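You operate a simulated robot arm through the tools that you are given. There is no shell and no other tool.

The job below is to be done with a simulated robot arm. You get a single attempt, and the scene is never put back.

TASK
Change the cavity blower over to DRAW and start it.
Fine: isolator off before lever or stopper moves; the stopper sits home in OUT; isolator on again, then run.

It is judged by the outcome, as a careful person would: the job done as asked, and still so three seconds after it is handed in. It fails if anything else is knocked over, pushed out of place, dropped, spilled or broken. A push-on lid holds only when it is set on centred and level and pressed home; a screw cap is set on level and turned clockwise until tight.

THE ROBOT
A 6-joint arm with a fingered hand, fixed in place. Base frame: the origin is at the foot of the arm, x ahead of it, y to its left, z up. Units: m, degrees, N and s.
It reaches about 1.346 m from its shoulder. Its first joint turns from -149.0 to 149.0 degrees. Payload 3.5 kg.
Tool frame: the origin (TCP) lies between the finger pads and is the grasp point; the fingertips stand 0.026 m ahead of it; z points along the fingers, y is the line along which they close. Largest opening 0.132 m; the body of the gripper starts 0.073 m behind the TCP. The gripper is a hand of 4 fingers: y runs from the thumb to the fingers, the wrist lies at [0, 0, -0.234] in the tool frame.
Orientation is that of the tool frame in the base frame, as a unit quaternion [x, y, z, w]. With the fingers straight down and closing along the base's y, the tool's x points along the base's -x, its y along +y and its z along -z.

THE INTERFACE
- The arm moves only by the tool drive_tool. Its argument "targets" is a list of rows, each an object of numbers (a shift or turn left out is 0): "dx", "dy", "dz": the shift along the tool's x, y, z in m; "rx", "ry", "rz": the turn, a rotation vector about the tool's x, y, z in degrees. In form: [{"dx": .., "dy": .., "dz": .., "rx": .., "ry": .., "rz": ..}, ...]. A call has 1 to 20 rows; each row is the pose to reach, as a shift and turn from the pose commanded when the call began, along the tool's axes at that moment. Each row takes 0.2 s and may step no farther than 0.05 m and 8.6 degrees from the row before; otherwise, the whole call is refused. Where a pose cannot be reached the arm comes as near as it can. A force on the tool above 40 N (or 10 N above the force at the start of the call, whichever is more), or a blocked arm, ends the call early, and 0.2 s more pass. In this call time passes only in rows, and 0.2 s behind the last. It gives the time, the measured TCP pose, the force on the tool (base axes), the opening and the grip force at its end, in the units of the frame above (readings bear some noise), with the torque about the TCP (base axes, N m) and any sound that the robot's microphone picked up, and new pictures: "views" is both (left out), scene, wrist or none.
- Cameras (640 x 400 px; columns grow to the right, rows downward): "scene" is fixed at [0.4028, 0.6613, 1.5862]; the picture's right is [-0.00, 1.00, 0.00], its down [0.97, 0.00, -0.26] and it looks along [-0.26, -0.00, -0.97] (base axes); focal length 214 px, centre (320, 200). "wrist" rides on the gripper at [0.068, 0.002, -0.097] in the tool frame; the picture's right is [-0.03, 1.00, 0.00], its down [-0.82, -0.02, -0.58] and it looks along [-0.58, -0.01, 0.82] (tool axes); focal length 270 px, centre (320, 200). There is no depth. A picture from a camera that has moved, and an enlarged one, comes with that camera's place and axes in the base frame and with its lens. The place of the scene camera against the robot may be out by one fixed shift of up to 0.012 m in any direction.
- slide_trunk(by): slides the trunk up (or, below 0, down) by that many m; the arm rides with it, the base frame stays. It gives what a move gives, with no picture.
- finger_targets(finger1, finger2, finger3, thumb_bend): sets how far each is bent, from 0 (flat) to 100 (curled in); at 30 the hand is open as for a grip, at 70 the pads meet at the TCP. One left out holds its place. A second passes; each finger stops where it meets its share of the squeeze, and holds until it gets a number again. It is the only way to open and close the hand. It gives what a move gives, with no picture; readings hold the bend of each and the force on the fingers (four entries, about 0 where the hand has none), thumb and palm.
- close_up(camera, box): a new picture of the part [left, top, right, bottom] of that camera's present view, enlarged. It takes no simulated time.
- job_done(): hands the job in; it is judged then, once.

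Nothing tells you positions but the pictures and the camera data. Unless the task says otherwise, let go and move clear before handing in.

The tools are called after "Emit:" as a command line: name --argument value ..., lists and objects as JSON in quotes. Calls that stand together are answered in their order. drive_tool: Moves the arm, as the interface text tells. Its arguments: {"type":"object","properties":{"targets":{"type":"array","items":{"type":"object","properties":{"dx":{"type":"number"},"dy":{"type":"number"},"dz":{"type":"number"},"rx":{"type":"number"},"ry":{"type":"number"},"rz":{"type":"number"}}}},"views":{"type":"string","enum":["both","scene","wrist","none"]}},"required":["targets"]} The other tools are called the same way: slide_trunk (by) slides the trunk up or down; finger_targets (finger1, finger2, finger3, thumb_bend) moves the fingers one by one; close_up (camera, box) takes an enlarged picture of a part of a camera's view; job_done () hands the job in.

At the start:

```text
clock: 0.0
tool_pos: [-0.0, 0.5549, 1.0599]
ee_rot: [-0.001, 1.0, 0.0, 0.0]
ft_force: [-0.5, -0.3, 0.6]
torque: [0.0, 0.01, -0.02]
gripper_width: 0.1319
gripper_force: 0.1
shape: jaw
bend: [30.0, 30.0, 30.0, 30.0]
finger forces: [0.0, 0.1, 0.0, 0.0, 0.0, 0.0]
trunk travel left (down, up): [-0.959, 0.011]
```

scene: 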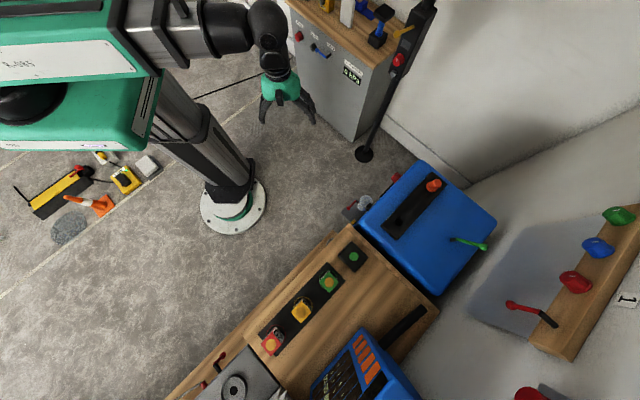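
wrist: 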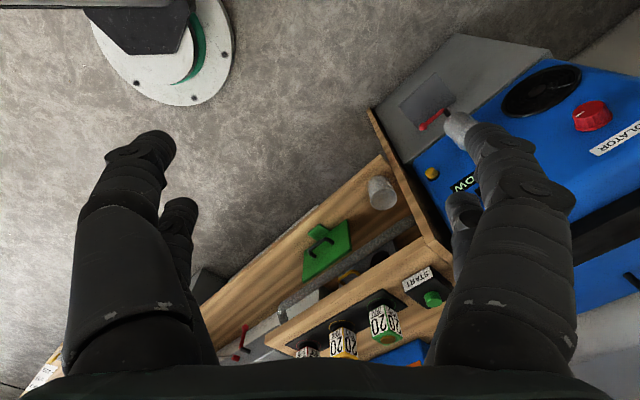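

I see a blue unit (probably the cavity blower) beside a bench with a START button, with an ISOLATOR label on the blue unit and a red knob. I will look closer before moving anything.

Emit:
close_up --camera "scene" --box '[330, 140, 510, 300]'

Emit:
close_up --camera "wrist" --box '[360, 20, 640, 200]'

Emit:
close_up --camera "wrist" --box '[180, 160, 480, 370]'

Emit:
close_up --camera "scene" --box '[160, 220, 460, 400]'

Emit:
close_up --camera "scene" --box '[270, 0, 450, 120]'

```text
2.50 times, centred on (420, 220) of scene
camera zoom: at [0.4028, 0.6613, 1.5862], right [0.0, 1.0, 0.0], down [0.97, 0.0, -0.26], along [-0.26, 0.0, -0.97], focal length 536 px, centre (70, 150)
```

zoom: 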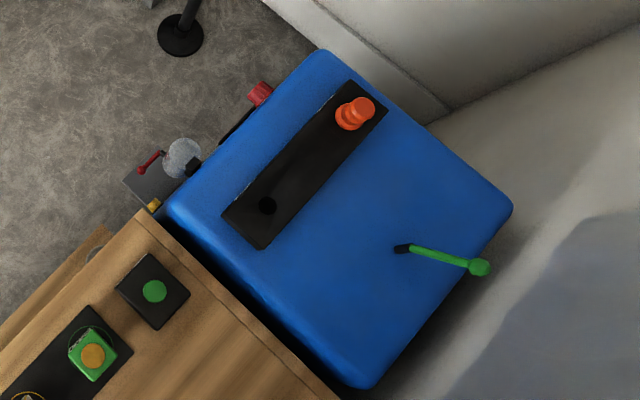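

```text
2.22 times, centred on (500, 110) of wrist
camera zoom: at [-0.0675, 0.5567, 1.157], right [0.03, 1.0, 0.0], down [0.82, -0.02, 0.58], along [0.58, -0.01, -0.82], focal length 601 px, centre (-80, 400)
```

zoom: 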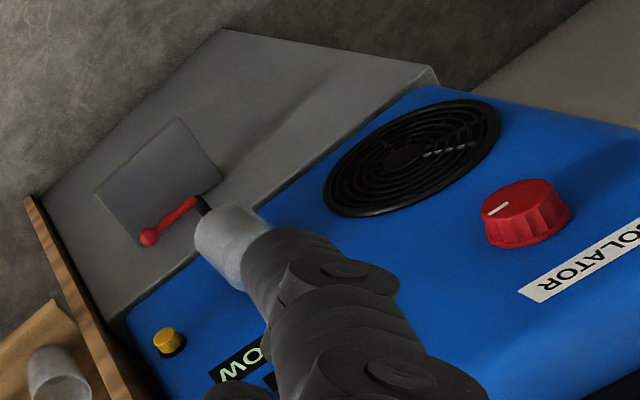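

```text
1.90 times, centred on (330, 265) of wrist
camera zoom: at [-0.0675, 0.5567, 1.157], right [0.03, 1.0, 0.0], down [0.82, -0.02, 0.58], along [0.58, -0.01, -0.82], focal length 515 px, centre (301, 76)
```

zoom: 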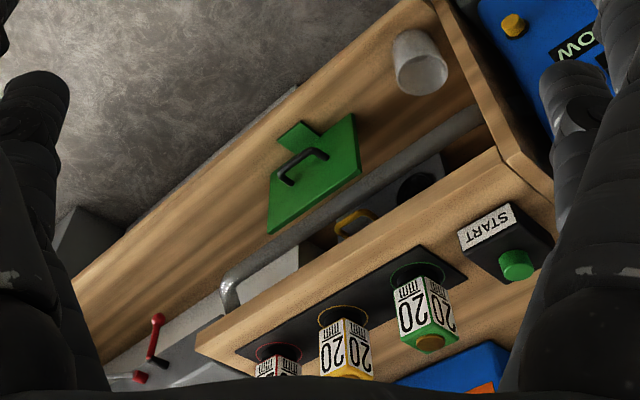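

```text
2.13 times, centred on (310, 310) of scene
camera zoom: at [0.4028, 0.6613, 1.5862], right [0.0, 1.0, 0.0], down [0.97, 0.0, -0.26], along [-0.26, 0.0, -0.97], focal length 458 px, centre (341, -35)
```

zoom: 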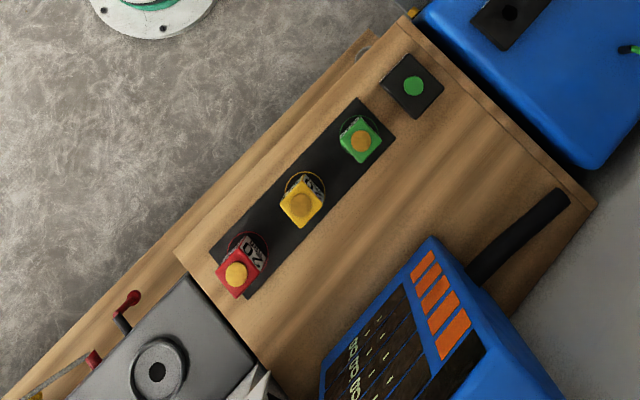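

```text
3.33 times, centred on (360, 60) of scene
camera zoom: at [0.4028, 0.6613, 1.5862], right [0.0, 1.0, 0.0], down [0.97, 0.0, -0.26], along [-0.26, 0.0, -0.97], focal length 715 px, centre (187, 667)
```

zoom: 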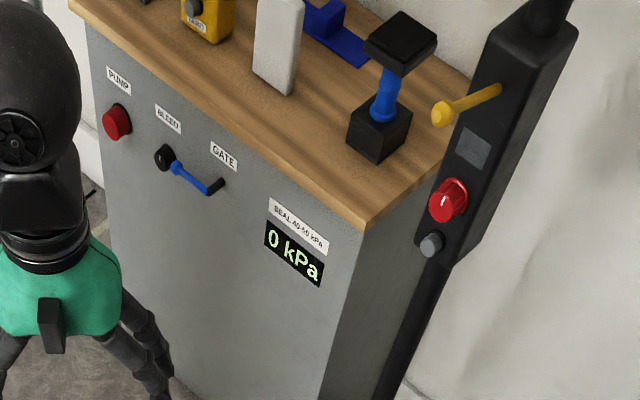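

The blue box, turned about 45° with its front facing the arm, has an isolator knob near (0.08, 0.98, 0.74), and on top a black strip with an orange stopper and a green lever. I'll turn the hand 45° in place so the wrist camera faces its front and I can read the labels.

Emit:
drive_tool --targets '[{"rz": -8}, {"rz": -16}, {"rz": -24}, {"rz": -32}, {"rz": -40}, {"rz": -45}]' --views "both"

```text
clock: 1.4
tool_pos: [-0.0001, 0.5554, 1.061]
ee_rot: [-0.385, 0.923, 0.0, 0.0]
ft_force: [0.1, -0.7, 0.2]
torque: [0.0, -0.03, -0.01]
gripper_width: 0.132
gripper_force: 0.0
shape: jaw
bend: [30.0, 30.0, 30.0, 30.0]
finger forces: [0.0, 0.0, 0.0, 0.0, 0.0, 0.1]
trunk travel left (down, up): [-0.959, 0.011]
camera wrist: at [-0.0488, 0.5079, 1.157], right [-0.69, 0.72, 0.0], down [0.59, 0.56, 0.58], along [0.42, 0.4, -0.82], focal length 270 px, centre (320, 200)
```

scene: 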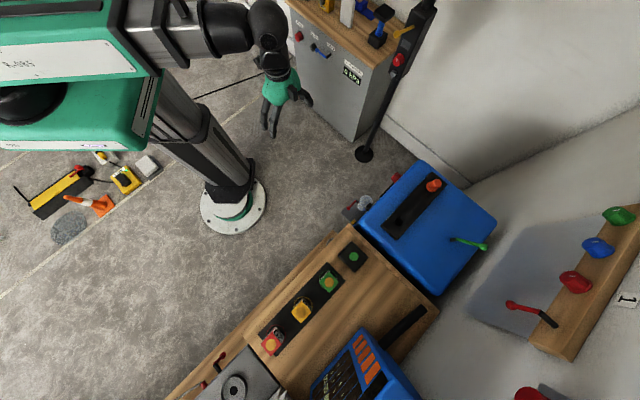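
wrist: 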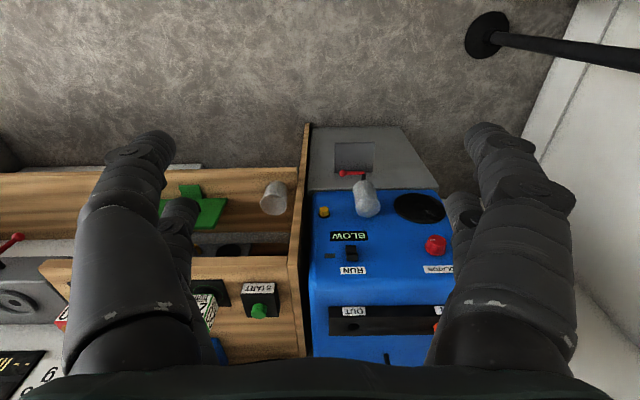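

The blue unit shows a BLOW display, a RUN switch, ISOLATOR knob and an OUT socket, so it is the cavity blower. I'll zoom in on it.

Emit:
close_up --camera "wrist" --box '[300, 120, 480, 240]'

Emit:
close_up --camera "wrist" --box '[300, 250, 480, 370]'

Emit:
close_up --camera "wrist" --box '[320, 220, 400, 280]'

Emit:
close_up --camera "scene" --box '[370, 160, 500, 250]'

```text
3.33 times, centred on (390, 180) of wrist
camera zoom: at [-0.0488, 0.5079, 1.157], right [-0.69, 0.72, 0.0], down [0.59, 0.56, 0.58], along [0.42, 0.4, -0.82], focal length 901 px, centre (87, 267)
```

zoom: 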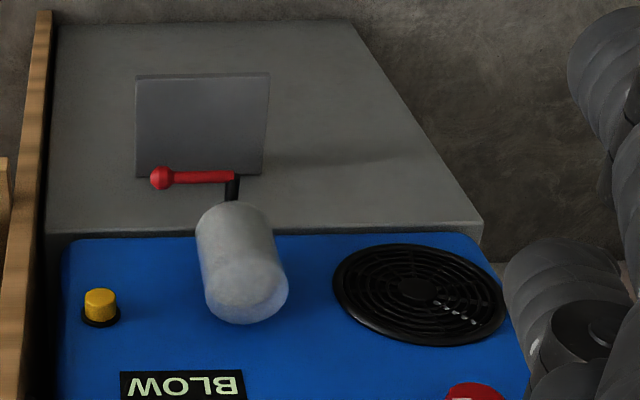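

```text
3.33 times, centred on (390, 310) of wrist
camera zoom: at [-0.0488, 0.5079, 1.157], right [-0.69, 0.72, 0.0], down [0.59, 0.56, 0.58], along [0.42, 0.4, -0.82], focal length 901 px, centre (87, -167)
```

zoom: 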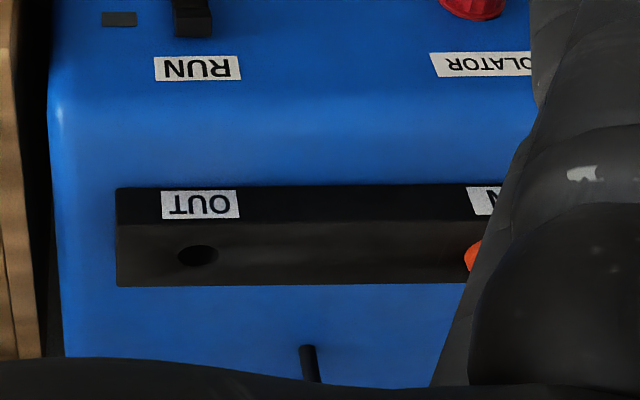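

```text
6.67 times, centred on (360, 250) of wrist
camera zoom: at [-0.0488, 0.5079, 1.157], right [-0.69, 0.72, 0.0], down [0.59, 0.56, 0.58], along [0.42, 0.4, -0.82], focal length 1802 px, centre (53, -133)
```

zoom: 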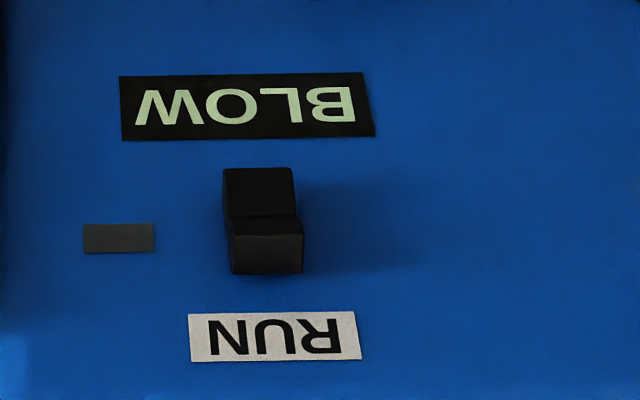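

```text
4.44 times, centred on (435, 205) of scene
camera zoom: at [0.4028, 0.6613, 1.5862], right [0.0, 1.0, 0.0], down [0.97, 0.0, -0.26], along [-0.26, 0.0, -0.97], focal length 953 px, centre (-191, 178)
```

zoom: 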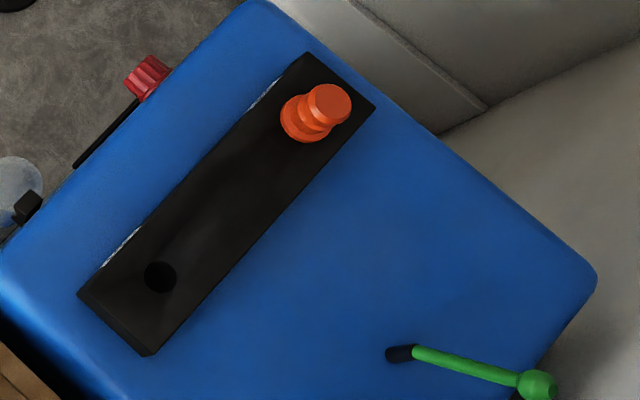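

The blower shows BLOW on its display, with the RUN rocker and lamp below it, the isolator knob to the side, and the stopper in IN with OUT empty. There is a green lever on top and a red one low down, so I'll move above the box to read the lever labels.

Emit:
drive_tool --targets '[{"dx": -0.04, "dy": 0.013, "dz": -0.005}, {"dx": -0.08, "dy": 0.026, "dz": -0.01}, {"dx": -0.12, "dy": 0.039, "dz": -0.015}, {"dx": -0.16, "dy": 0.052, "dz": -0.02}, {"dx": -0.2, "dy": 0.065, "dz": -0.025}, {"dx": -0.24, "dy": 0.078, "dz": -0.03}, {"dx": -0.28, "dy": 0.091, "dz": -0.035}, {"dx": -0.315, "dy": 0.101, "dz": -0.04}]' --views "both"

```text
clock: 3.2
tool_pos: [0.152, 0.8483, 1.0595]
ee_rot: [-0.382, 0.924, 0.001, 0.0]
ft_force: [0.1, 0.0, -0.1]
torque: [0.01, 0.0, -0.01]
gripper_width: 0.1322
gripper_force: 0.0
shape: jaw
bend: [30.0, 30.0, 30.0, 30.0]
finger forces: [0.1, 0.1, 0.0, 0.0, 0.1, 0.0]
out of reach, approached as far as the arm can: row 1, 2, 3, 4, 5, 6, 7, 8
trunk travel left (down, up): [-0.959, 0.011]
camera wrist: at [0.1022, 0.8015, 1.1568], right [-0.69, 0.72, 0.0], down [0.59, 0.56, 0.58], along [0.42, 0.4, -0.82], focal length 270 px, centre (320, 200)
```

scene: 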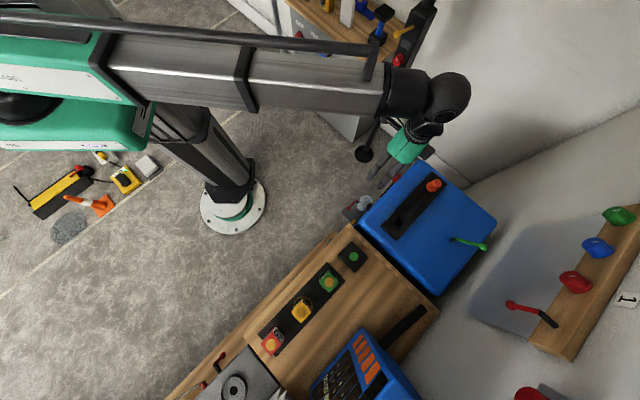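
wrist: 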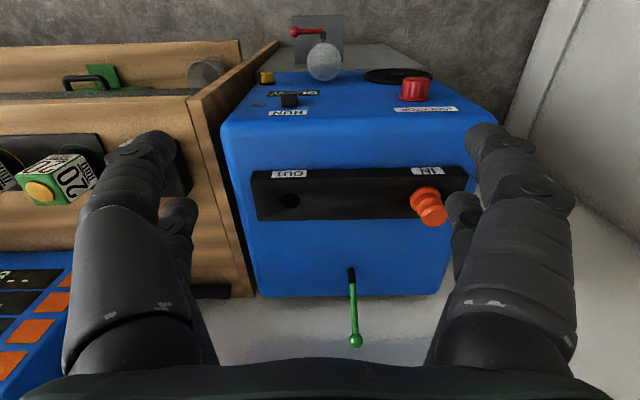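

I now see the top of the box with the OUT socket (left), IN with the stopper (right), and the green lever behind. I'll zoom in on each.

Emit:
close_up --camera "wrist" --box '[230, 130, 480, 290]'

Emit:
close_up --camera "wrist" --box '[290, 250, 420, 360]'

Emit:
close_up --camera "wrist" --box '[240, 10, 470, 130]'

Emit:
close_up --camera "wrist" --box '[370, 60, 470, 130]'

```text
2.50 times, centred on (355, 210) of wrist
camera zoom: at [0.1022, 0.8015, 1.1568], right [-0.69, 0.72, 0.0], down [0.59, 0.56, 0.58], along [0.42, 0.4, -0.82], focal length 676 px, centre (232, 175)
```

zoom: 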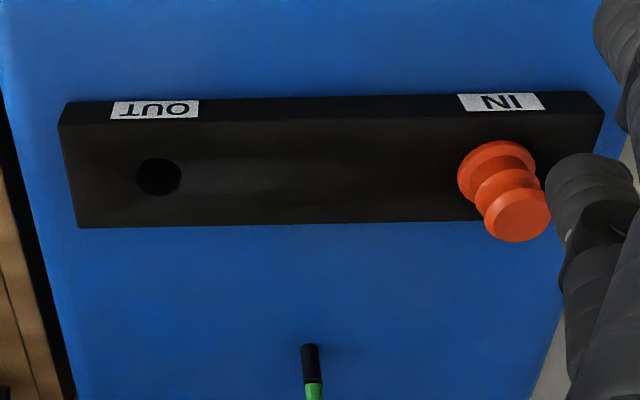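

```text
3.64 times, centred on (355, 305) of wrist
camera zoom: at [0.1022, 0.8015, 1.1568], right [-0.69, 0.72, 0.0], down [0.59, 0.56, 0.58], along [0.42, 0.4, -0.82], focal length 983 px, centre (193, -182)
```

zoom: 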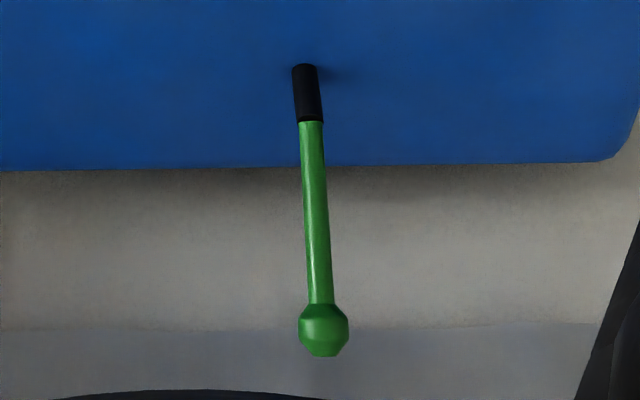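

```text
2.78 times, centred on (355, 70) of wrist
camera zoom: at [0.1022, 0.8015, 1.1568], right [-0.69, 0.72, 0.0], down [0.59, 0.56, 0.58], along [0.42, 0.4, -0.82], focal length 752 px, centre (223, 562)
```

zoom: 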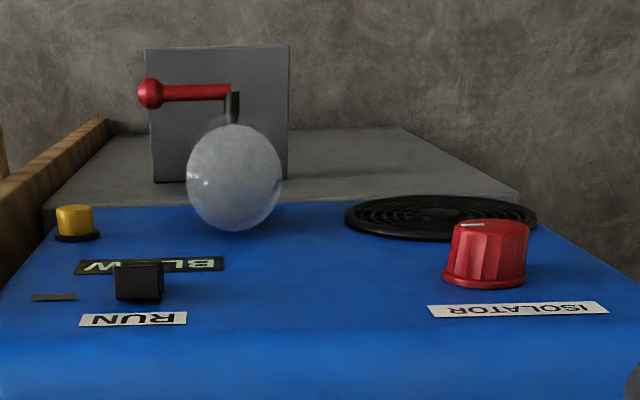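

```text
5.71 times, centred on (420, 95) of wrist
camera zoom: at [0.1022, 0.8015, 1.1568], right [-0.69, 0.72, 0.0], down [0.59, 0.56, 0.58], along [0.42, 0.4, -0.82], focal length 1544 px, centre (-251, 800)
```

zoom: 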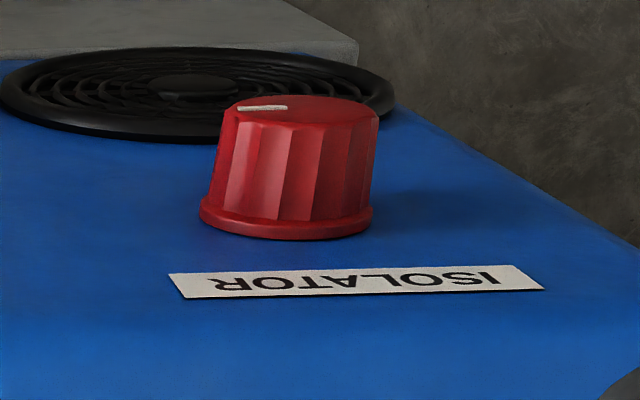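

The knob's pointer and the IN/OUT labels are readable, but I can't see which lever is the BLOW/DRAW one. I'll back away, lower and tilt the hand so the wrist camera looks straight at the front of the blower.

Emit:
drive_tool --targets '[{"dx": 0.045, "dz": 0.02}, {"dx": 0.09, "dz": 0.04}, {"dx": 0.135, "dz": 0.06}, {"dx": 0.18, "dz": 0.08}, {"dx": 0.212, "dy": 0.03, "dz": 0.1}, {"dx": 0.212, "dy": 0.03, "dz": 0.148, "ry": -8}, {"dx": 0.212, "dy": 0.03, "dz": 0.196, "ry": -16}, {"dx": 0.212, "dy": 0.03, "dz": 0.244, "ry": -24}, {"dx": 0.212, "dy": 0.03, "dz": 0.292, "ry": -32}, {"dx": 0.212, "dy": 0.03, "dz": 0.33, "ry": -40}, {"dx": 0.212, "dy": 0.03, "dz": 0.33, "ry": -45}]' --views "both"

```text
clock: 5.6
tool_pos: [-0.0103, 0.7131, 1.1281]
ee_rot: [-0.353, 0.854, 0.146, 0.354]
ft_force: [0.6, 0.8, 0.4]
torque: [-0.01, 0.0, -0.01]
gripper_width: 0.1321
gripper_force: 0.1
shape: jaw
bend: [30.0, 30.0, 30.0, 30.0]
finger forces: [0.1, 0.0, 0.1, 0.0, 0.1, 0.1]
out of reach, approached as far as the arm can: row 1, 2, 3, 4, 5, 6, 7, 8, 9, 10, 11
trunk travel left (down, up): [-0.959, 0.011]
camera wrist: at [-0.0936, 0.6325, 1.1488], right [-0.69, 0.72, 0.02], down [0.13, 0.1, 0.99], along [0.71, 0.69, -0.17], focal length 270 px, centre (320, 200)
```

scene: 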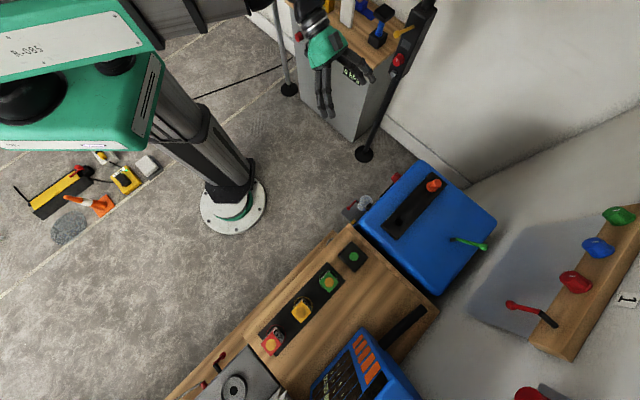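
wrist: 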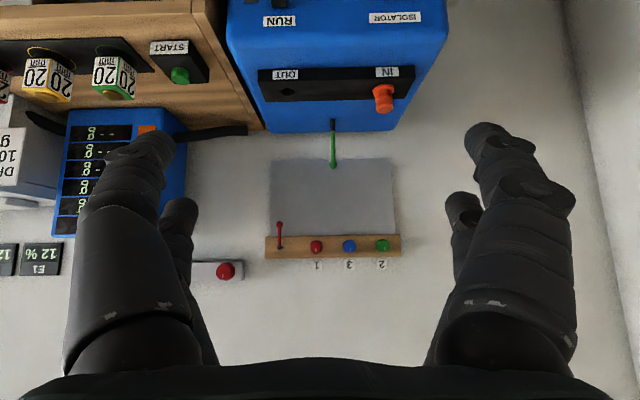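

The arm's height is set only by the trunk (the wrist stayed at z≈1.29), so vertical moves must use slide_trunk. From here I also see the wall panel behind, which is other equipment; I'll slide the trunk down partway to look at the blower front.

Emit:
slide_trunk --by -0.2

Emit:
close_up --camera "wrist" --box '[0, 0, 640, 400]'

Emit:
close_up --camera "scene" --box '[0, 0, 640, 400]'

```text
clock: 7.8
tool_pos: [-0.0103, 0.7138, 0.9281]
ee_rot: [-0.354, 0.854, 0.146, 0.352]
ft_force: [-0.6, -0.1, -0.2]
torque: [-0.01, -0.01, 0.0]
gripper_width: 0.1318
gripper_force: 0.0
shape: jaw
bend: [30.0, 30.0, 30.0, 30.0]
finger forces: [0.0, 0.0, 0.0, 0.0, 0.0, 0.0]
trunk travel left (down, up): [-0.759, 0.211]
```

```text
1.00 times, centred on (320, 200) of wrist (not enlarged: the box is as wide or as high as the picture)
camera zoom: at [-0.0933, 0.6329, 0.9487], right [-0.69, 0.72, 0.02], down [0.14, 0.11, 0.98], along [0.71, 0.69, -0.17], focal length 270 px, centre (320, 200)
```

zoom: 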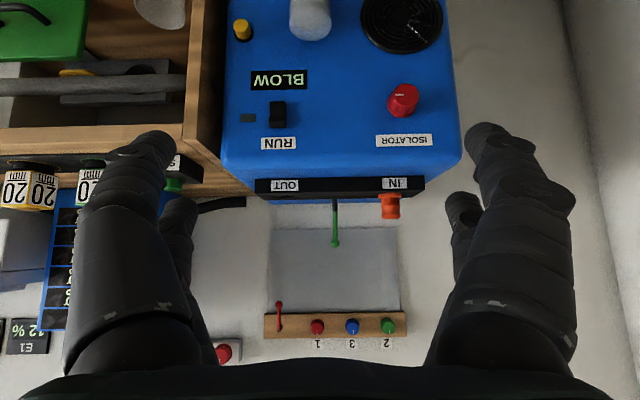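

```text
1.00 times, centred on (320, 200) of scene (not enlarged: the box is as wide or as high as the picture)
camera zoom: at [0.4028, 0.6613, 1.5862], right [0.0, 1.0, 0.0], down [0.97, 0.0, -0.26], along [-0.26, 0.0, -0.97], focal length 214 px, centre (320, 200)
```

zoom: 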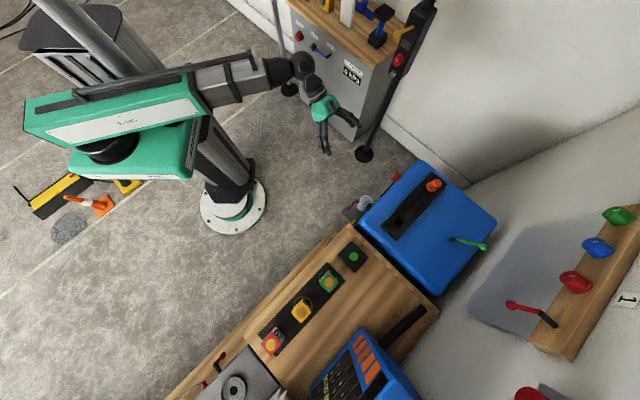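

The front panel is now in view with the isolator knob, RUN rocker and BLOW display; the arm is in clear space. I'll lower another 0.17 m and zoom in on the lower front parts.

Emit:
slide_trunk --by -0.18

Emit:
close_up --camera "wrist" --box '[190, 0, 450, 170]'

Emit:
close_up --camera "wrist" --box '[190, 130, 450, 300]'

Emit:
close_up --camera "scene" --box '[0, 0, 640, 400]'

```text
clock: 9.8
tool_pos: [-0.0101, 0.7155, 0.7475]
ee_rot: [-0.354, 0.854, 0.146, 0.353]
ft_force: [0.6, -0.2, -0.7]
torque: [0.02, 0.01, 0.01]
gripper_width: 0.1319
gripper_force: 0.0
shape: jaw
bend: [30.0, 30.0, 30.0, 30.0]
finger forces: [0.1, 0.1, 0.0, 0.0, 0.0, 0.0]
trunk travel left (down, up): [-0.579, 0.391]
```

```text
2.35 times, centred on (320, 85) of wrist
camera zoom: at [-0.0933, 0.6329, 0.7686], right [-0.69, 0.72, 0.02], down [0.14, 0.11, 0.98], along [0.71, 0.69, -0.17], focal length 636 px, centre (320, 471)
```

zoom: 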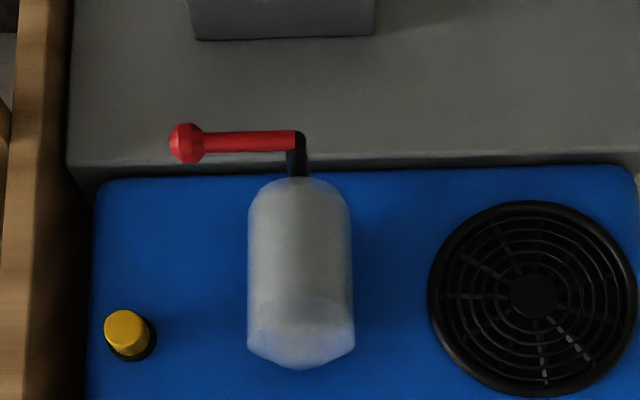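

```text
2.35 times, centred on (320, 215) of wrist
camera zoom: at [-0.0933, 0.6329, 0.7686], right [-0.69, 0.72, 0.02], down [0.14, 0.11, 0.98], along [0.71, 0.69, -0.17], focal length 636 px, centre (320, 165)
```

zoom: 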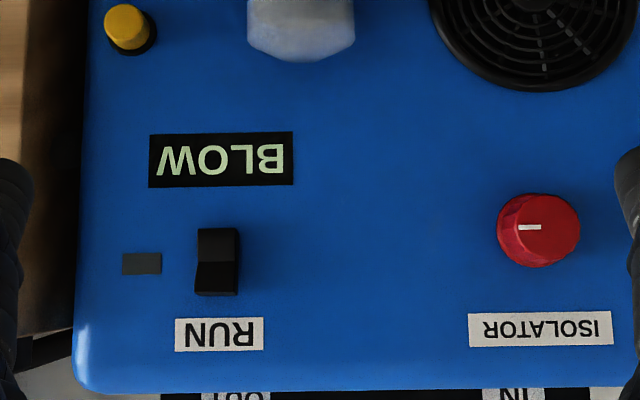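

```text
1.00 times, centred on (320, 200) of scene (not enlarged: the box is as wide or as high as the picture)
camera zoom: at [0.4028, 0.6613, 1.5862], right [0.0, 1.0, 0.0], down [0.97, 0.0, -0.26], along [-0.26, 0.0, -0.97], focal length 214 px, centre (320, 200)
```

zoom: 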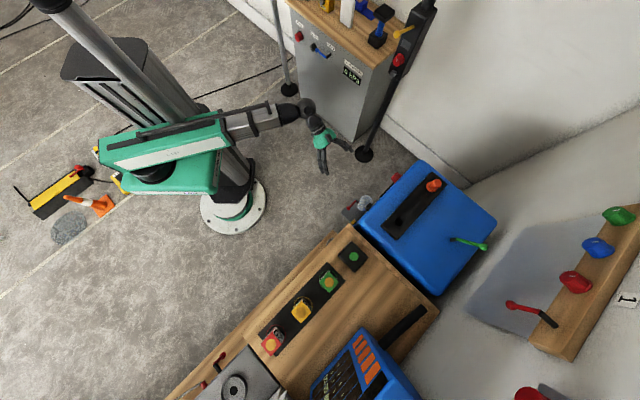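

The red lever is a drain cock under the grey trap bowl, so I'll leave it alone; the green lever on top should be the BLOW/DRAW changeover. I'll zoom on the isolator knob for any position marks.

Emit:
close_up --camera "wrist" --box '[370, 195, 450, 245]'

Emit:
close_up --camera "wrist" --box '[220, 170, 320, 290]'

Emit:
close_up --camera "wrist" --box '[260, 270, 440, 370]'

```text
8.00 times, centred on (410, 220) of wrist
camera zoom: at [-0.0933, 0.6329, 0.7686], right [-0.69, 0.72, 0.02], down [0.14, 0.11, 0.98], along [0.71, 0.69, -0.17], focal length 2162 px, centre (-400, 40)
```

zoom: 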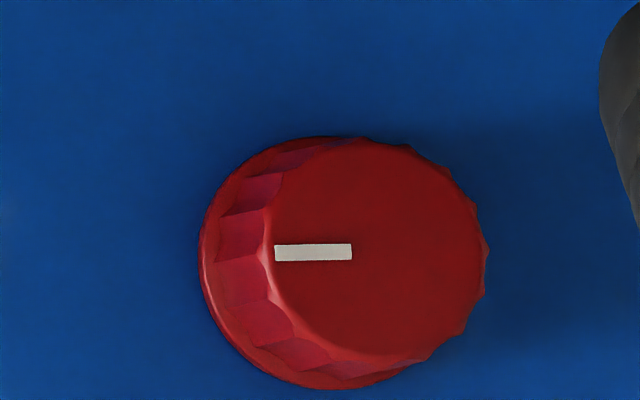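

```text
3.33 times, centred on (270, 230) of wrist
camera zoom: at [-0.0933, 0.6329, 0.7686], right [-0.69, 0.72, 0.02], down [0.14, 0.11, 0.98], along [0.71, 0.69, -0.17], focal length 901 px, centre (487, 100)
```

zoom: 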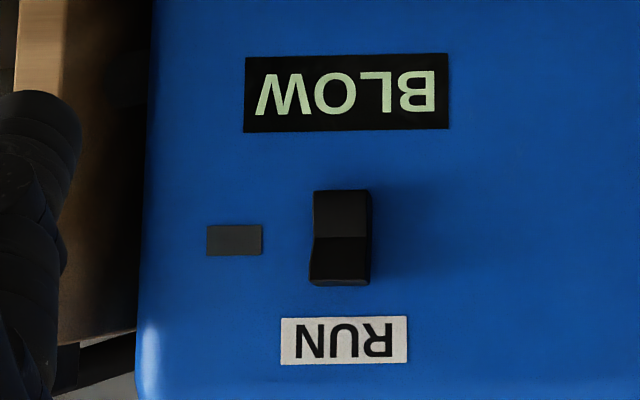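

```text
3.56 times, centred on (350, 320) of wrist
camera zoom: at [-0.0933, 0.6329, 0.7686], right [-0.69, 0.72, 0.02], down [0.14, 0.11, 0.98], along [0.71, 0.69, -0.17], focal length 961 px, centre (213, -227)
```

zoom: 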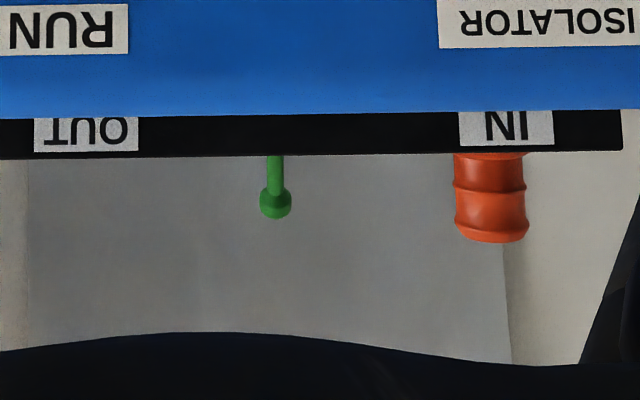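

The knob cap is about 35 mm across at roughly (0.067, 0.956, 0.749), its pointer toward viewer's right, and the face lies on x+y≈1.062. I'll send a null move to check how the commanded pose stands after the trunk slides.

Emit:
drive_tool --targets '[{"dx": 0}]' --views "none"

```text
clock: 10.2
tool_pos: [-0.0095, 0.7145, 0.748]
ee_rot: [-0.354, 0.854, 0.146, 0.353]
ft_force: [-0.7, 0.1, -0.2]
torque: [0.05, 0.03, 0.02]
gripper_width: 0.1317
gripper_force: 0.1
shape: jaw
bend: [30.0, 30.0, 30.0, 30.0]
finger forces: [0.0, 0.0, 0.0, 0.1, 0.0, 0.0]
trunk travel left (down, up): [-0.579, 0.391]
```

The commanded pose matches the actual one, so moves are clean. Next I bring the hand horizontal, pointing at the face, centred on the isolator's line (q≈0.63) but well back from it.

Emit:
drive_tool --targets '[{"dx": -0.034, "dy": 0.0195, "dz": 0.0022, "ry": -7.5}, {"dx": -0.0679, "dy": 0.039, "dz": 0.0001, "ry": -15}, {"dx": -0.1008, "dy": 0.0585, "dz": -0.0058, "ry": -22.5}, {"dx": -0.1321, "dy": 0.078, "dz": -0.0155, "ry": -30}, {"dx": -0.1615, "dy": 0.0975, "dz": -0.0286, "ry": -37.5}, {"dx": -0.1884, "dy": 0.117, "dz": -0.0449, "ry": -45}]' --views "both"

```text
clock: 11.6
tool_pos: [-0.0213, 0.868, 0.914]
ee_rot: [-0.271, 0.653, 0.27, 0.653]
ft_force: [-1.0, -1.1, 0.0]
torque: [0.0, -0.02, -0.01]
gripper_width: 0.132
gripper_force: 0.0
shape: jaw
bend: [30.0, 30.0, 30.0, 30.0]
finger forces: [0.1, 0.1, 0.0, 0.0, 0.0, 0.0]
trunk travel left (down, up): [-0.579, 0.391]
camera wrist: at [-0.0908, 0.8014, 0.8455], right [-0.71, 0.71, 0.03], down [-0.39, -0.42, 0.82], along [0.59, 0.57, 0.58], focal length 270 px, centre (320, 200)
```

scene: 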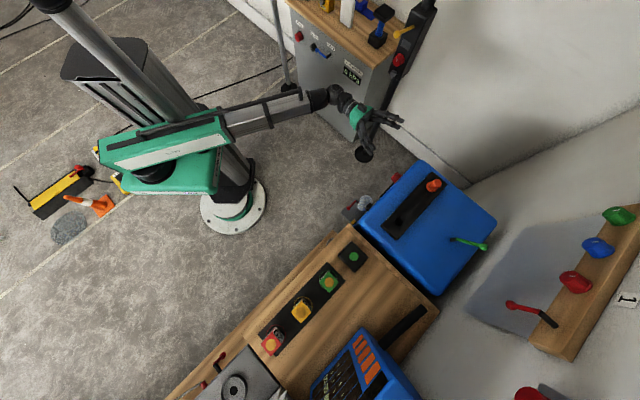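
wrist: 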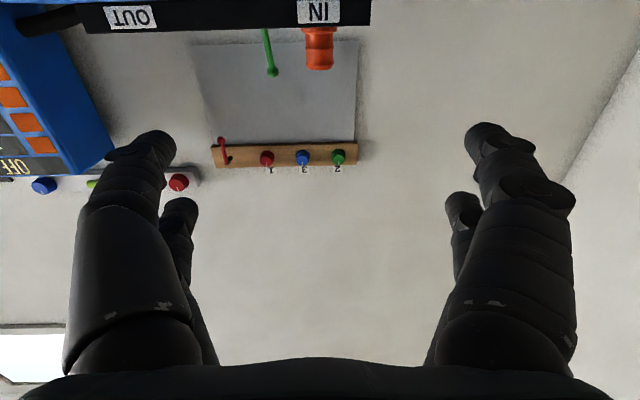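

The hand is horizontal at z≈0.914, pointing at the box. Before gripping the knob I'll check how far the wrist can roll, first −90° in free space.

Emit:
drive_tool --targets '[{"rz": -8}, {"rz": -16}, {"rz": -24}, {"rz": -32}, {"rz": -40}, {"rz": -48}, {"rz": -56}, {"rz": -64}, {"rz": -72}, {"rz": -80}, {"rz": -88}, {"rz": -90}]' --views "both"

```text
clock: 14.2
tool_pos: [-0.0204, 0.8689, 0.9128]
ee_rot: [0.654, -0.27, 0.27, -0.653]
ft_force: [0.6, 0.2, -0.1]
torque: [0.01, 0.01, -0.02]
gripper_width: 0.1319
gripper_force: 0.1
shape: jaw
bend: [30.0, 30.0, 30.0, 30.0]
finger forces: [0.0, 0.0, 0.0, 0.0, 0.1, 0.0]
trunk travel left (down, up): [-0.579, 0.391]
camera wrist: at [-0.0403, 0.7524, 0.9119], right [-0.02, 0.01, -1.0], down [-0.99, 0.17, 0.02], along [0.17, 0.99, 0.01], focal length 270 px, centre (320, 200)
```

scene: 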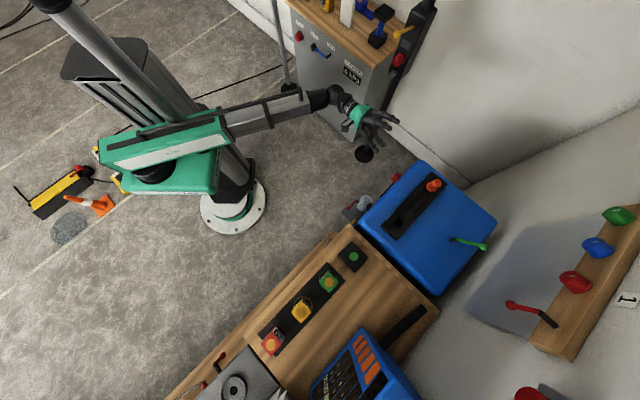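
wrist: 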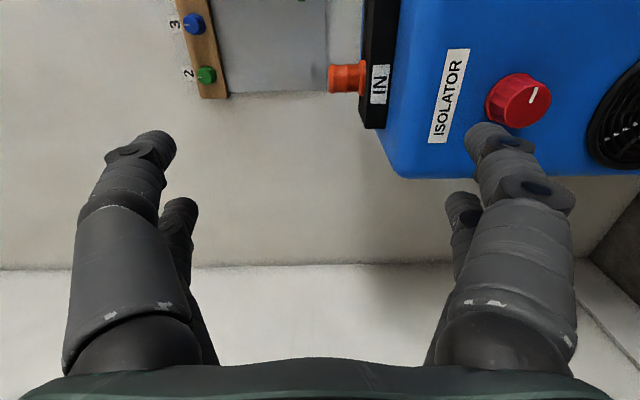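

Rolling −90° works. I'll try a further −90° (camera on top), which would give a better view of the panel while I work.

Emit:
drive_tool --targets '[{"rz": -8}, {"rz": -16}, {"rz": -24}, {"rz": -32}, {"rz": -40}, {"rz": -48}, {"rz": -56}, {"rz": -64}, {"rz": -72}, {"rz": -80}, {"rz": -88}, {"rz": -90}]' --views "wrist"

```text
clock: 16.8
tool_pos: [-0.0215, 0.8696, 0.9154]
ee_rot: [0.666, 0.228, 0.637, -0.314]
ft_force: [-0.1, -0.8, -0.2]
torque: [0.0, -0.01, -0.02]
gripper_width: 0.1321
gripper_force: 0.0
shape: jaw
bend: [30.0, 30.0, 30.0, 30.0]
finger forces: [0.0, 0.1, 0.0, 0.0, 0.0, 0.0]
out of reach, approached as far as the arm can: row 11, 12
trunk travel left (down, up): [-0.579, 0.391]
camera wrist: at [-0.082, 0.7924, 0.9827], right [0.7, -0.7, -0.15], down [-0.49, -0.32, -0.81], along [0.52, 0.64, -0.56], focal length 270 px, centre (320, 200)
```

wrist: 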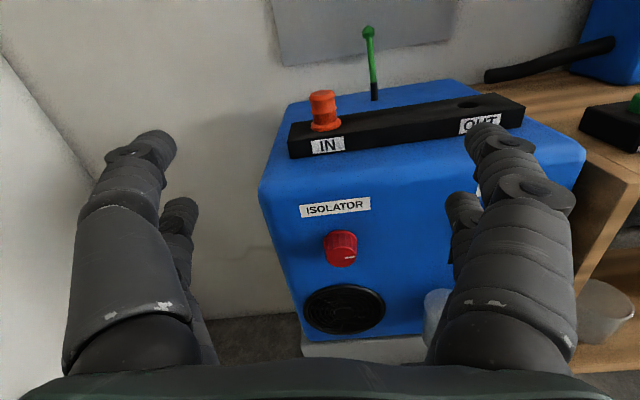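

The wrist rolls to about −172°, giving an upright view of the panel from above. I'll zoom in to refine the knob, stopper, lever and OUT socket positions.

Emit:
close_up --camera "wrist" --box '[300, 190, 390, 280]'

Emit:
close_up --camera "wrist" --box '[280, 20, 540, 170]'

Emit:
close_up --camera "wrist" --box '[280, 75, 360, 165]'

```text
4.44 times, centred on (345, 235) of wrist
camera zoom: at [-0.082, 0.7924, 0.9827], right [0.7, -0.7, -0.15], down [-0.49, -0.32, -0.81], along [0.52, 0.64, -0.56], focal length 1201 px, centre (209, 44)
```

zoom: 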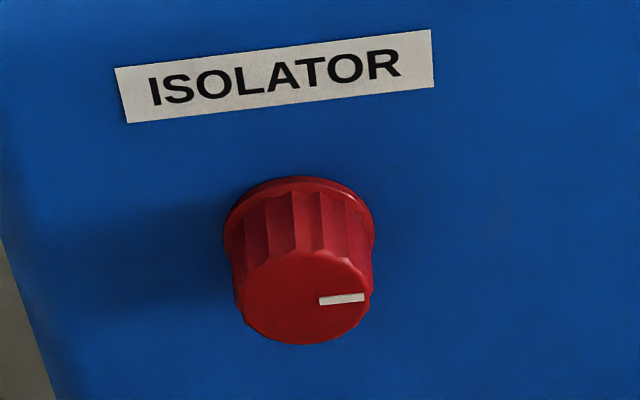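

```text
2.46 times, centred on (410, 95) of wrist
camera zoom: at [-0.082, 0.7924, 0.9827], right [0.7, -0.7, -0.15], down [-0.49, -0.32, -0.81], along [0.52, 0.64, -0.56], focal length 665 px, centre (98, 458)
```

zoom: 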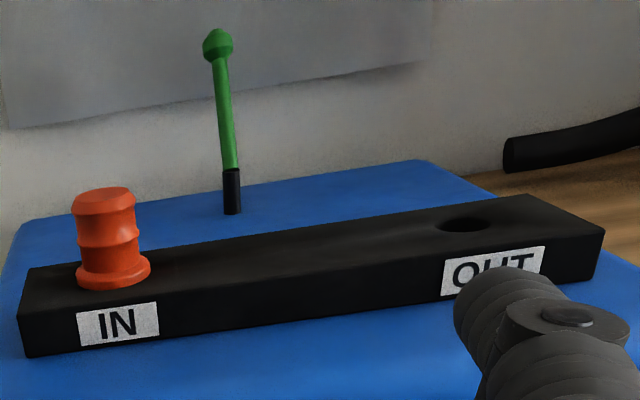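

```text
4.44 times, centred on (320, 120) of wrist
camera zoom: at [-0.082, 0.7924, 0.9827], right [0.7, -0.7, -0.15], down [-0.49, -0.32, -0.81], along [0.52, 0.64, -0.56], focal length 1201 px, centre (320, 556)
```

zoom: 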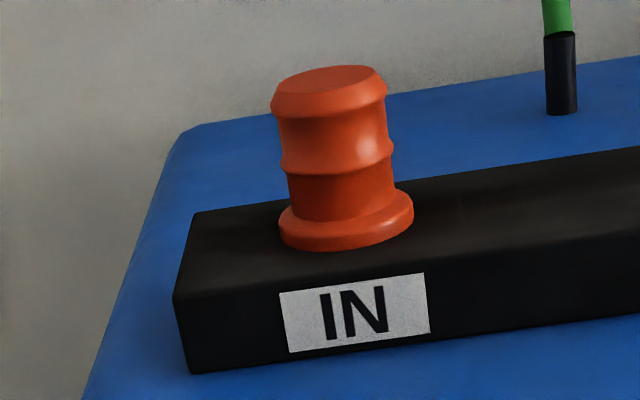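

Positions are consistent: knob cap at (p 0.723, q 0.630, z 0.747), stopper at (0.157, 1.048) on a strip top z≈0.857, OUT hole at (0.285, 0.920), lever ball at (0.377, 1.14, 0.937) leaning back. Now I roll to about −72° so I have room for a 90° turn, then lower to the knob's height.

Emit:
drive_tool --targets '[{"rz": 8}, {"rz": 16}, {"rz": 24}, {"rz": 32}, {"rz": 40}, {"rz": 48}, {"rz": 56}, {"rz": 64}, {"rz": 72}, {"rz": 80}, {"rz": 88}, {"rz": 96}, {"rz": 104}]' --views "none"

Emit:
slide_trunk --by -0.168

Emit:
close_up --camera "wrist" --box '[0, 0, 640, 400]'

Emit:
close_up --camera "scene" --box '[250, 60, 490, 250]'

```text
clock: 19.6
tool_pos: [-0.0211, 0.8698, 0.9168]
ee_rot: [-0.59, 0.386, -0.145, 0.694]
ft_force: [0.9, 0.4, -0.4]
torque: [0.03, 0.01, 0.01]
gripper_width: 0.1319
gripper_force: 0.1
shape: jaw
bend: [30.0, 30.0, 30.0, 30.0]
finger forces: [0.1, 0.0, 0.0, 0.1, 0.0, 0.1]
trunk travel left (down, up): [-0.579, 0.391]
```

```text
clock: 21.5
tool_pos: [-0.0204, 0.8689, 0.748]
ee_rot: [-0.59, 0.385, -0.145, 0.694]
ft_force: [1.2, 0.4, -0.3]
torque: [0.0, 0.03, 0.0]
gripper_width: 0.132
gripper_force: 0.0
shape: jaw
bend: [30.0, 30.0, 30.0, 30.0]
finger forces: [0.0, 0.0, 0.0, 0.0, 0.1, 0.0]
trunk travel left (down, up): [-0.411, 0.559]
```

```text
1.00 times, centred on (320, 200) of wrist (not enlarged: the box is as wide or as high as the picture)
camera zoom: at [-0.0442, 0.756, 0.7204], right [-0.27, 0.28, -0.92], down [-0.94, 0.12, 0.31], along [0.2, 0.95, 0.23], focal length 270 px, centre (320, 200)
```

zoom: 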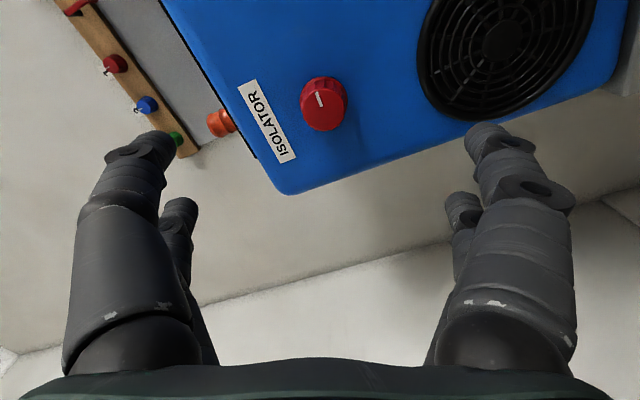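

```text
2.11 times, centred on (370, 155) of scene
camera zoom: at [0.4028, 0.6613, 1.5862], right [0.0, 1.0, 0.0], down [0.97, 0.0, -0.26], along [-0.26, 0.0, -0.97], focal length 452 px, centre (215, 295)
```

zoom: 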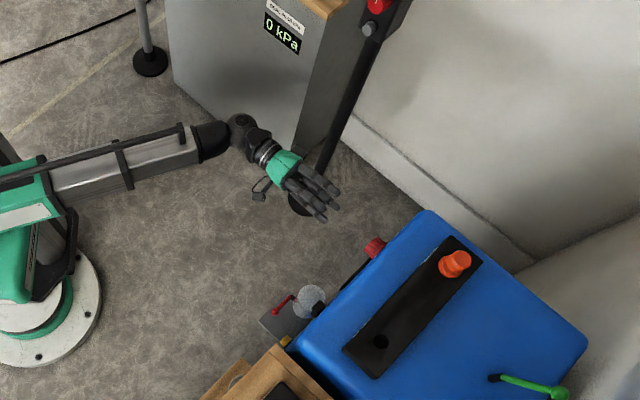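

The hand is level with the knob, on its axis (q≈0.629 vs 0.630, z 0.748 vs 0.747). I'll advance to about 1.5 cm short of full depth and check the alignment.

Emit:
drive_tool --targets '[{"dz": 0.035}, {"dz": 0.07}, {"dz": 0.095}]' --views "both"

Emit:
close_up --camera "scene" --box '[340, 130, 460, 230]'

```text
clock: 22.3
tool_pos: [0.0459, 0.9362, 0.7465]
ee_rot: [-0.591, 0.385, -0.145, 0.694]
ft_force: [-0.4, -0.3, 0.1]
torque: [0.01, -0.02, 0.01]
gripper_width: 0.1316
gripper_force: 0.0
shape: jaw
bend: [30.0, 30.0, 30.0, 30.0]
finger forces: [0.1, 0.0, 0.0, 0.1, 0.0, 0.0]
trunk travel left (down, up): [-0.411, 0.559]
camera wrist: at [0.0232, 0.8225, 0.7202], right [-0.27, 0.28, -0.92], down [-0.94, 0.12, 0.31], along [0.2, 0.95, 0.23], focal length 270 px, centre (320, 200)
```

scene: 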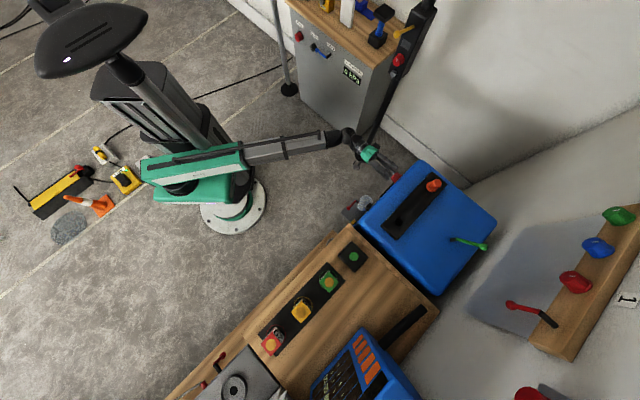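
wrist: 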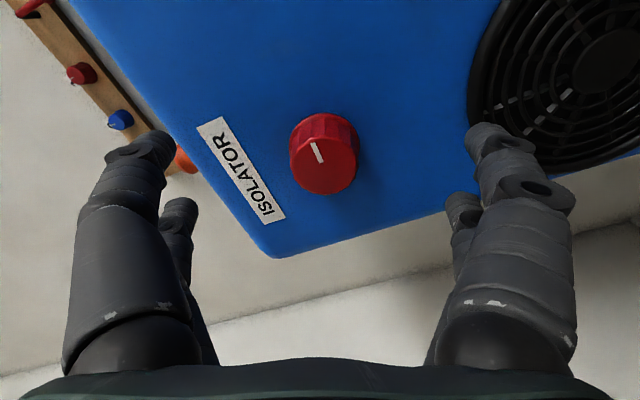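

```text
4.00 times, centred on (400, 180) of scene
camera zoom: at [0.4028, 0.6613, 1.5862], right [0.0, 1.0, 0.0], down [0.97, 0.0, -0.26], along [-0.26, 0.0, -0.97], focal length 858 px, centre (0, 280)
```

zoom: 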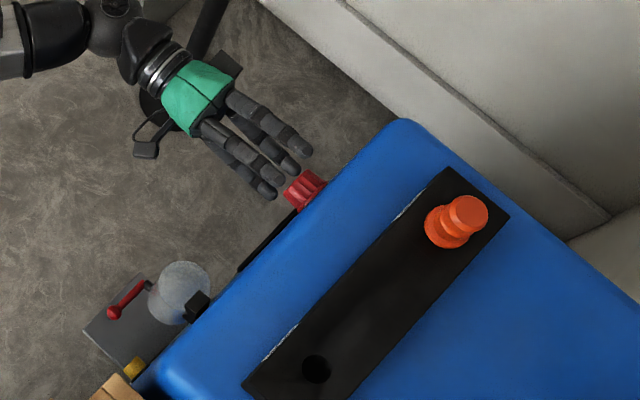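

The knob sits nearly between the fingers. I'll zoom in to verify its centring before going further.

Emit:
close_up --camera "wrist" --box '[270, 95, 380, 205]'

```text
3.64 times, centred on (325, 150) of wrist
camera zoom: at [0.0232, 0.8225, 0.7202], right [-0.27, 0.28, -0.92], down [-0.94, 0.12, 0.31], along [0.2, 0.95, 0.23], focal length 983 px, centre (302, 382)
```

zoom: 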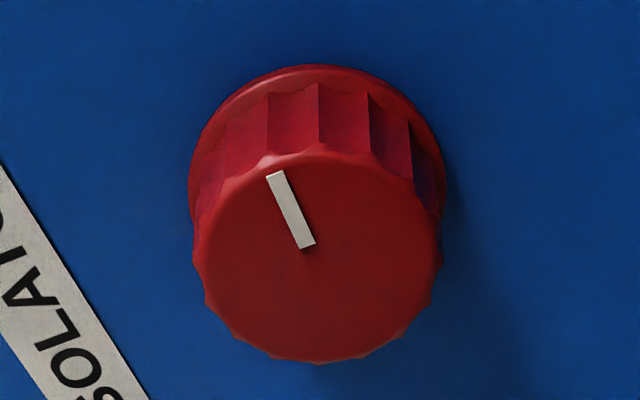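

The knob is centred within about 2 mm. I'll shift by that, advance so the pads wrap the knob, and then close the fingers on it.

Emit:
drive_tool --targets '[{"dy": 0.002, "dz": 0.012}, {"dy": 0.002, "dz": 0.022}]' --views "wrist"

Emit:
finger_targets --finger1 66 --finger2 66 --finger3 66 --thumb_bend 66

Emit:
close_up --camera "wrist" --box '[0, 0, 640, 400]'

Emit:
close_up --camera "scene" --box '[340, 130, 460, 230]'

```text
clock: 22.9
tool_pos: [0.0611, 0.9518, 0.7484]
ee_rot: [-0.59, 0.386, -0.146, 0.694]
ft_force: [0.6, -0.9, 1.5]
torque: [0.01, 0.03, 0.02]
gripper_width: 0.1318
gripper_force: 0.0
shape: jaw
bend: [30.0, 30.0, 30.0, 30.0]
finger forces: [0.0, 0.1, 0.1, 0.1, 0.1, 0.0]
trunk travel left (down, up): [-0.411, 0.559]
camera wrist: at [0.0379, 0.838, 0.7201], right [-0.27, 0.28, -0.92], down [-0.94, 0.12, 0.31], along [0.2, 0.95, 0.23], focal length 270 px, centre (320, 200)
```

wrist: 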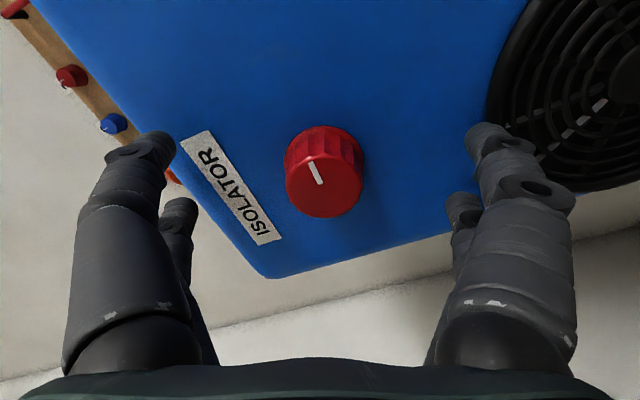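

```text
clock: 23.9
tool_pos: [0.0605, 0.9514, 0.7465]
ee_rot: [-0.59, 0.387, -0.145, 0.693]
ft_force: [-0.3, 0.8, -2.5]
torque: [-0.02, 0.07, 0.02]
gripper_width: 0.0197
gripper_force: 3.2
shape: fingers
bend: [63.0, 63.0, 65.0, 65.0]
finger forces: [2.2, 1.7, 0.7, 0.0, 1.1, 0.0]
trunk travel left (down, up): [-0.411, 0.559]
```

```text
1.00 times, centred on (320, 200) of wrist (not enlarged: the box is as wide or as high as the picture)
camera zoom: at [0.0379, 0.8381, 0.7199], right [-0.27, 0.28, -0.92], down [-0.94, 0.12, 0.31], along [0.2, 0.95, 0.23], focal length 270 px, centre (320, 200)
```

zoom: 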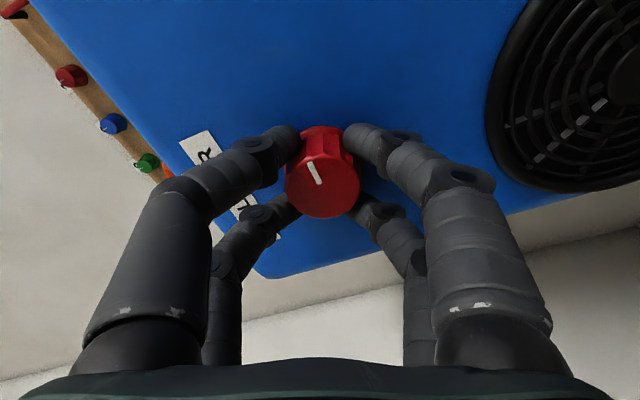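

```text
4.00 times, centred on (400, 180) of scene
camera zoom: at [0.4028, 0.6613, 1.5862], right [0.0, 1.0, 0.0], down [0.97, 0.0, -0.26], along [-0.26, 0.0, -0.97], focal length 858 px, centre (0, 280)
```

zoom: 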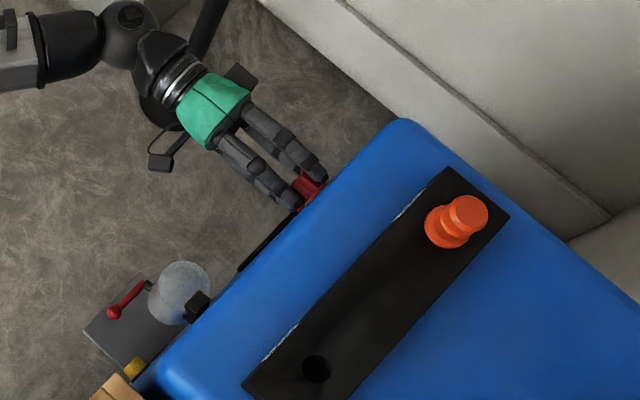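

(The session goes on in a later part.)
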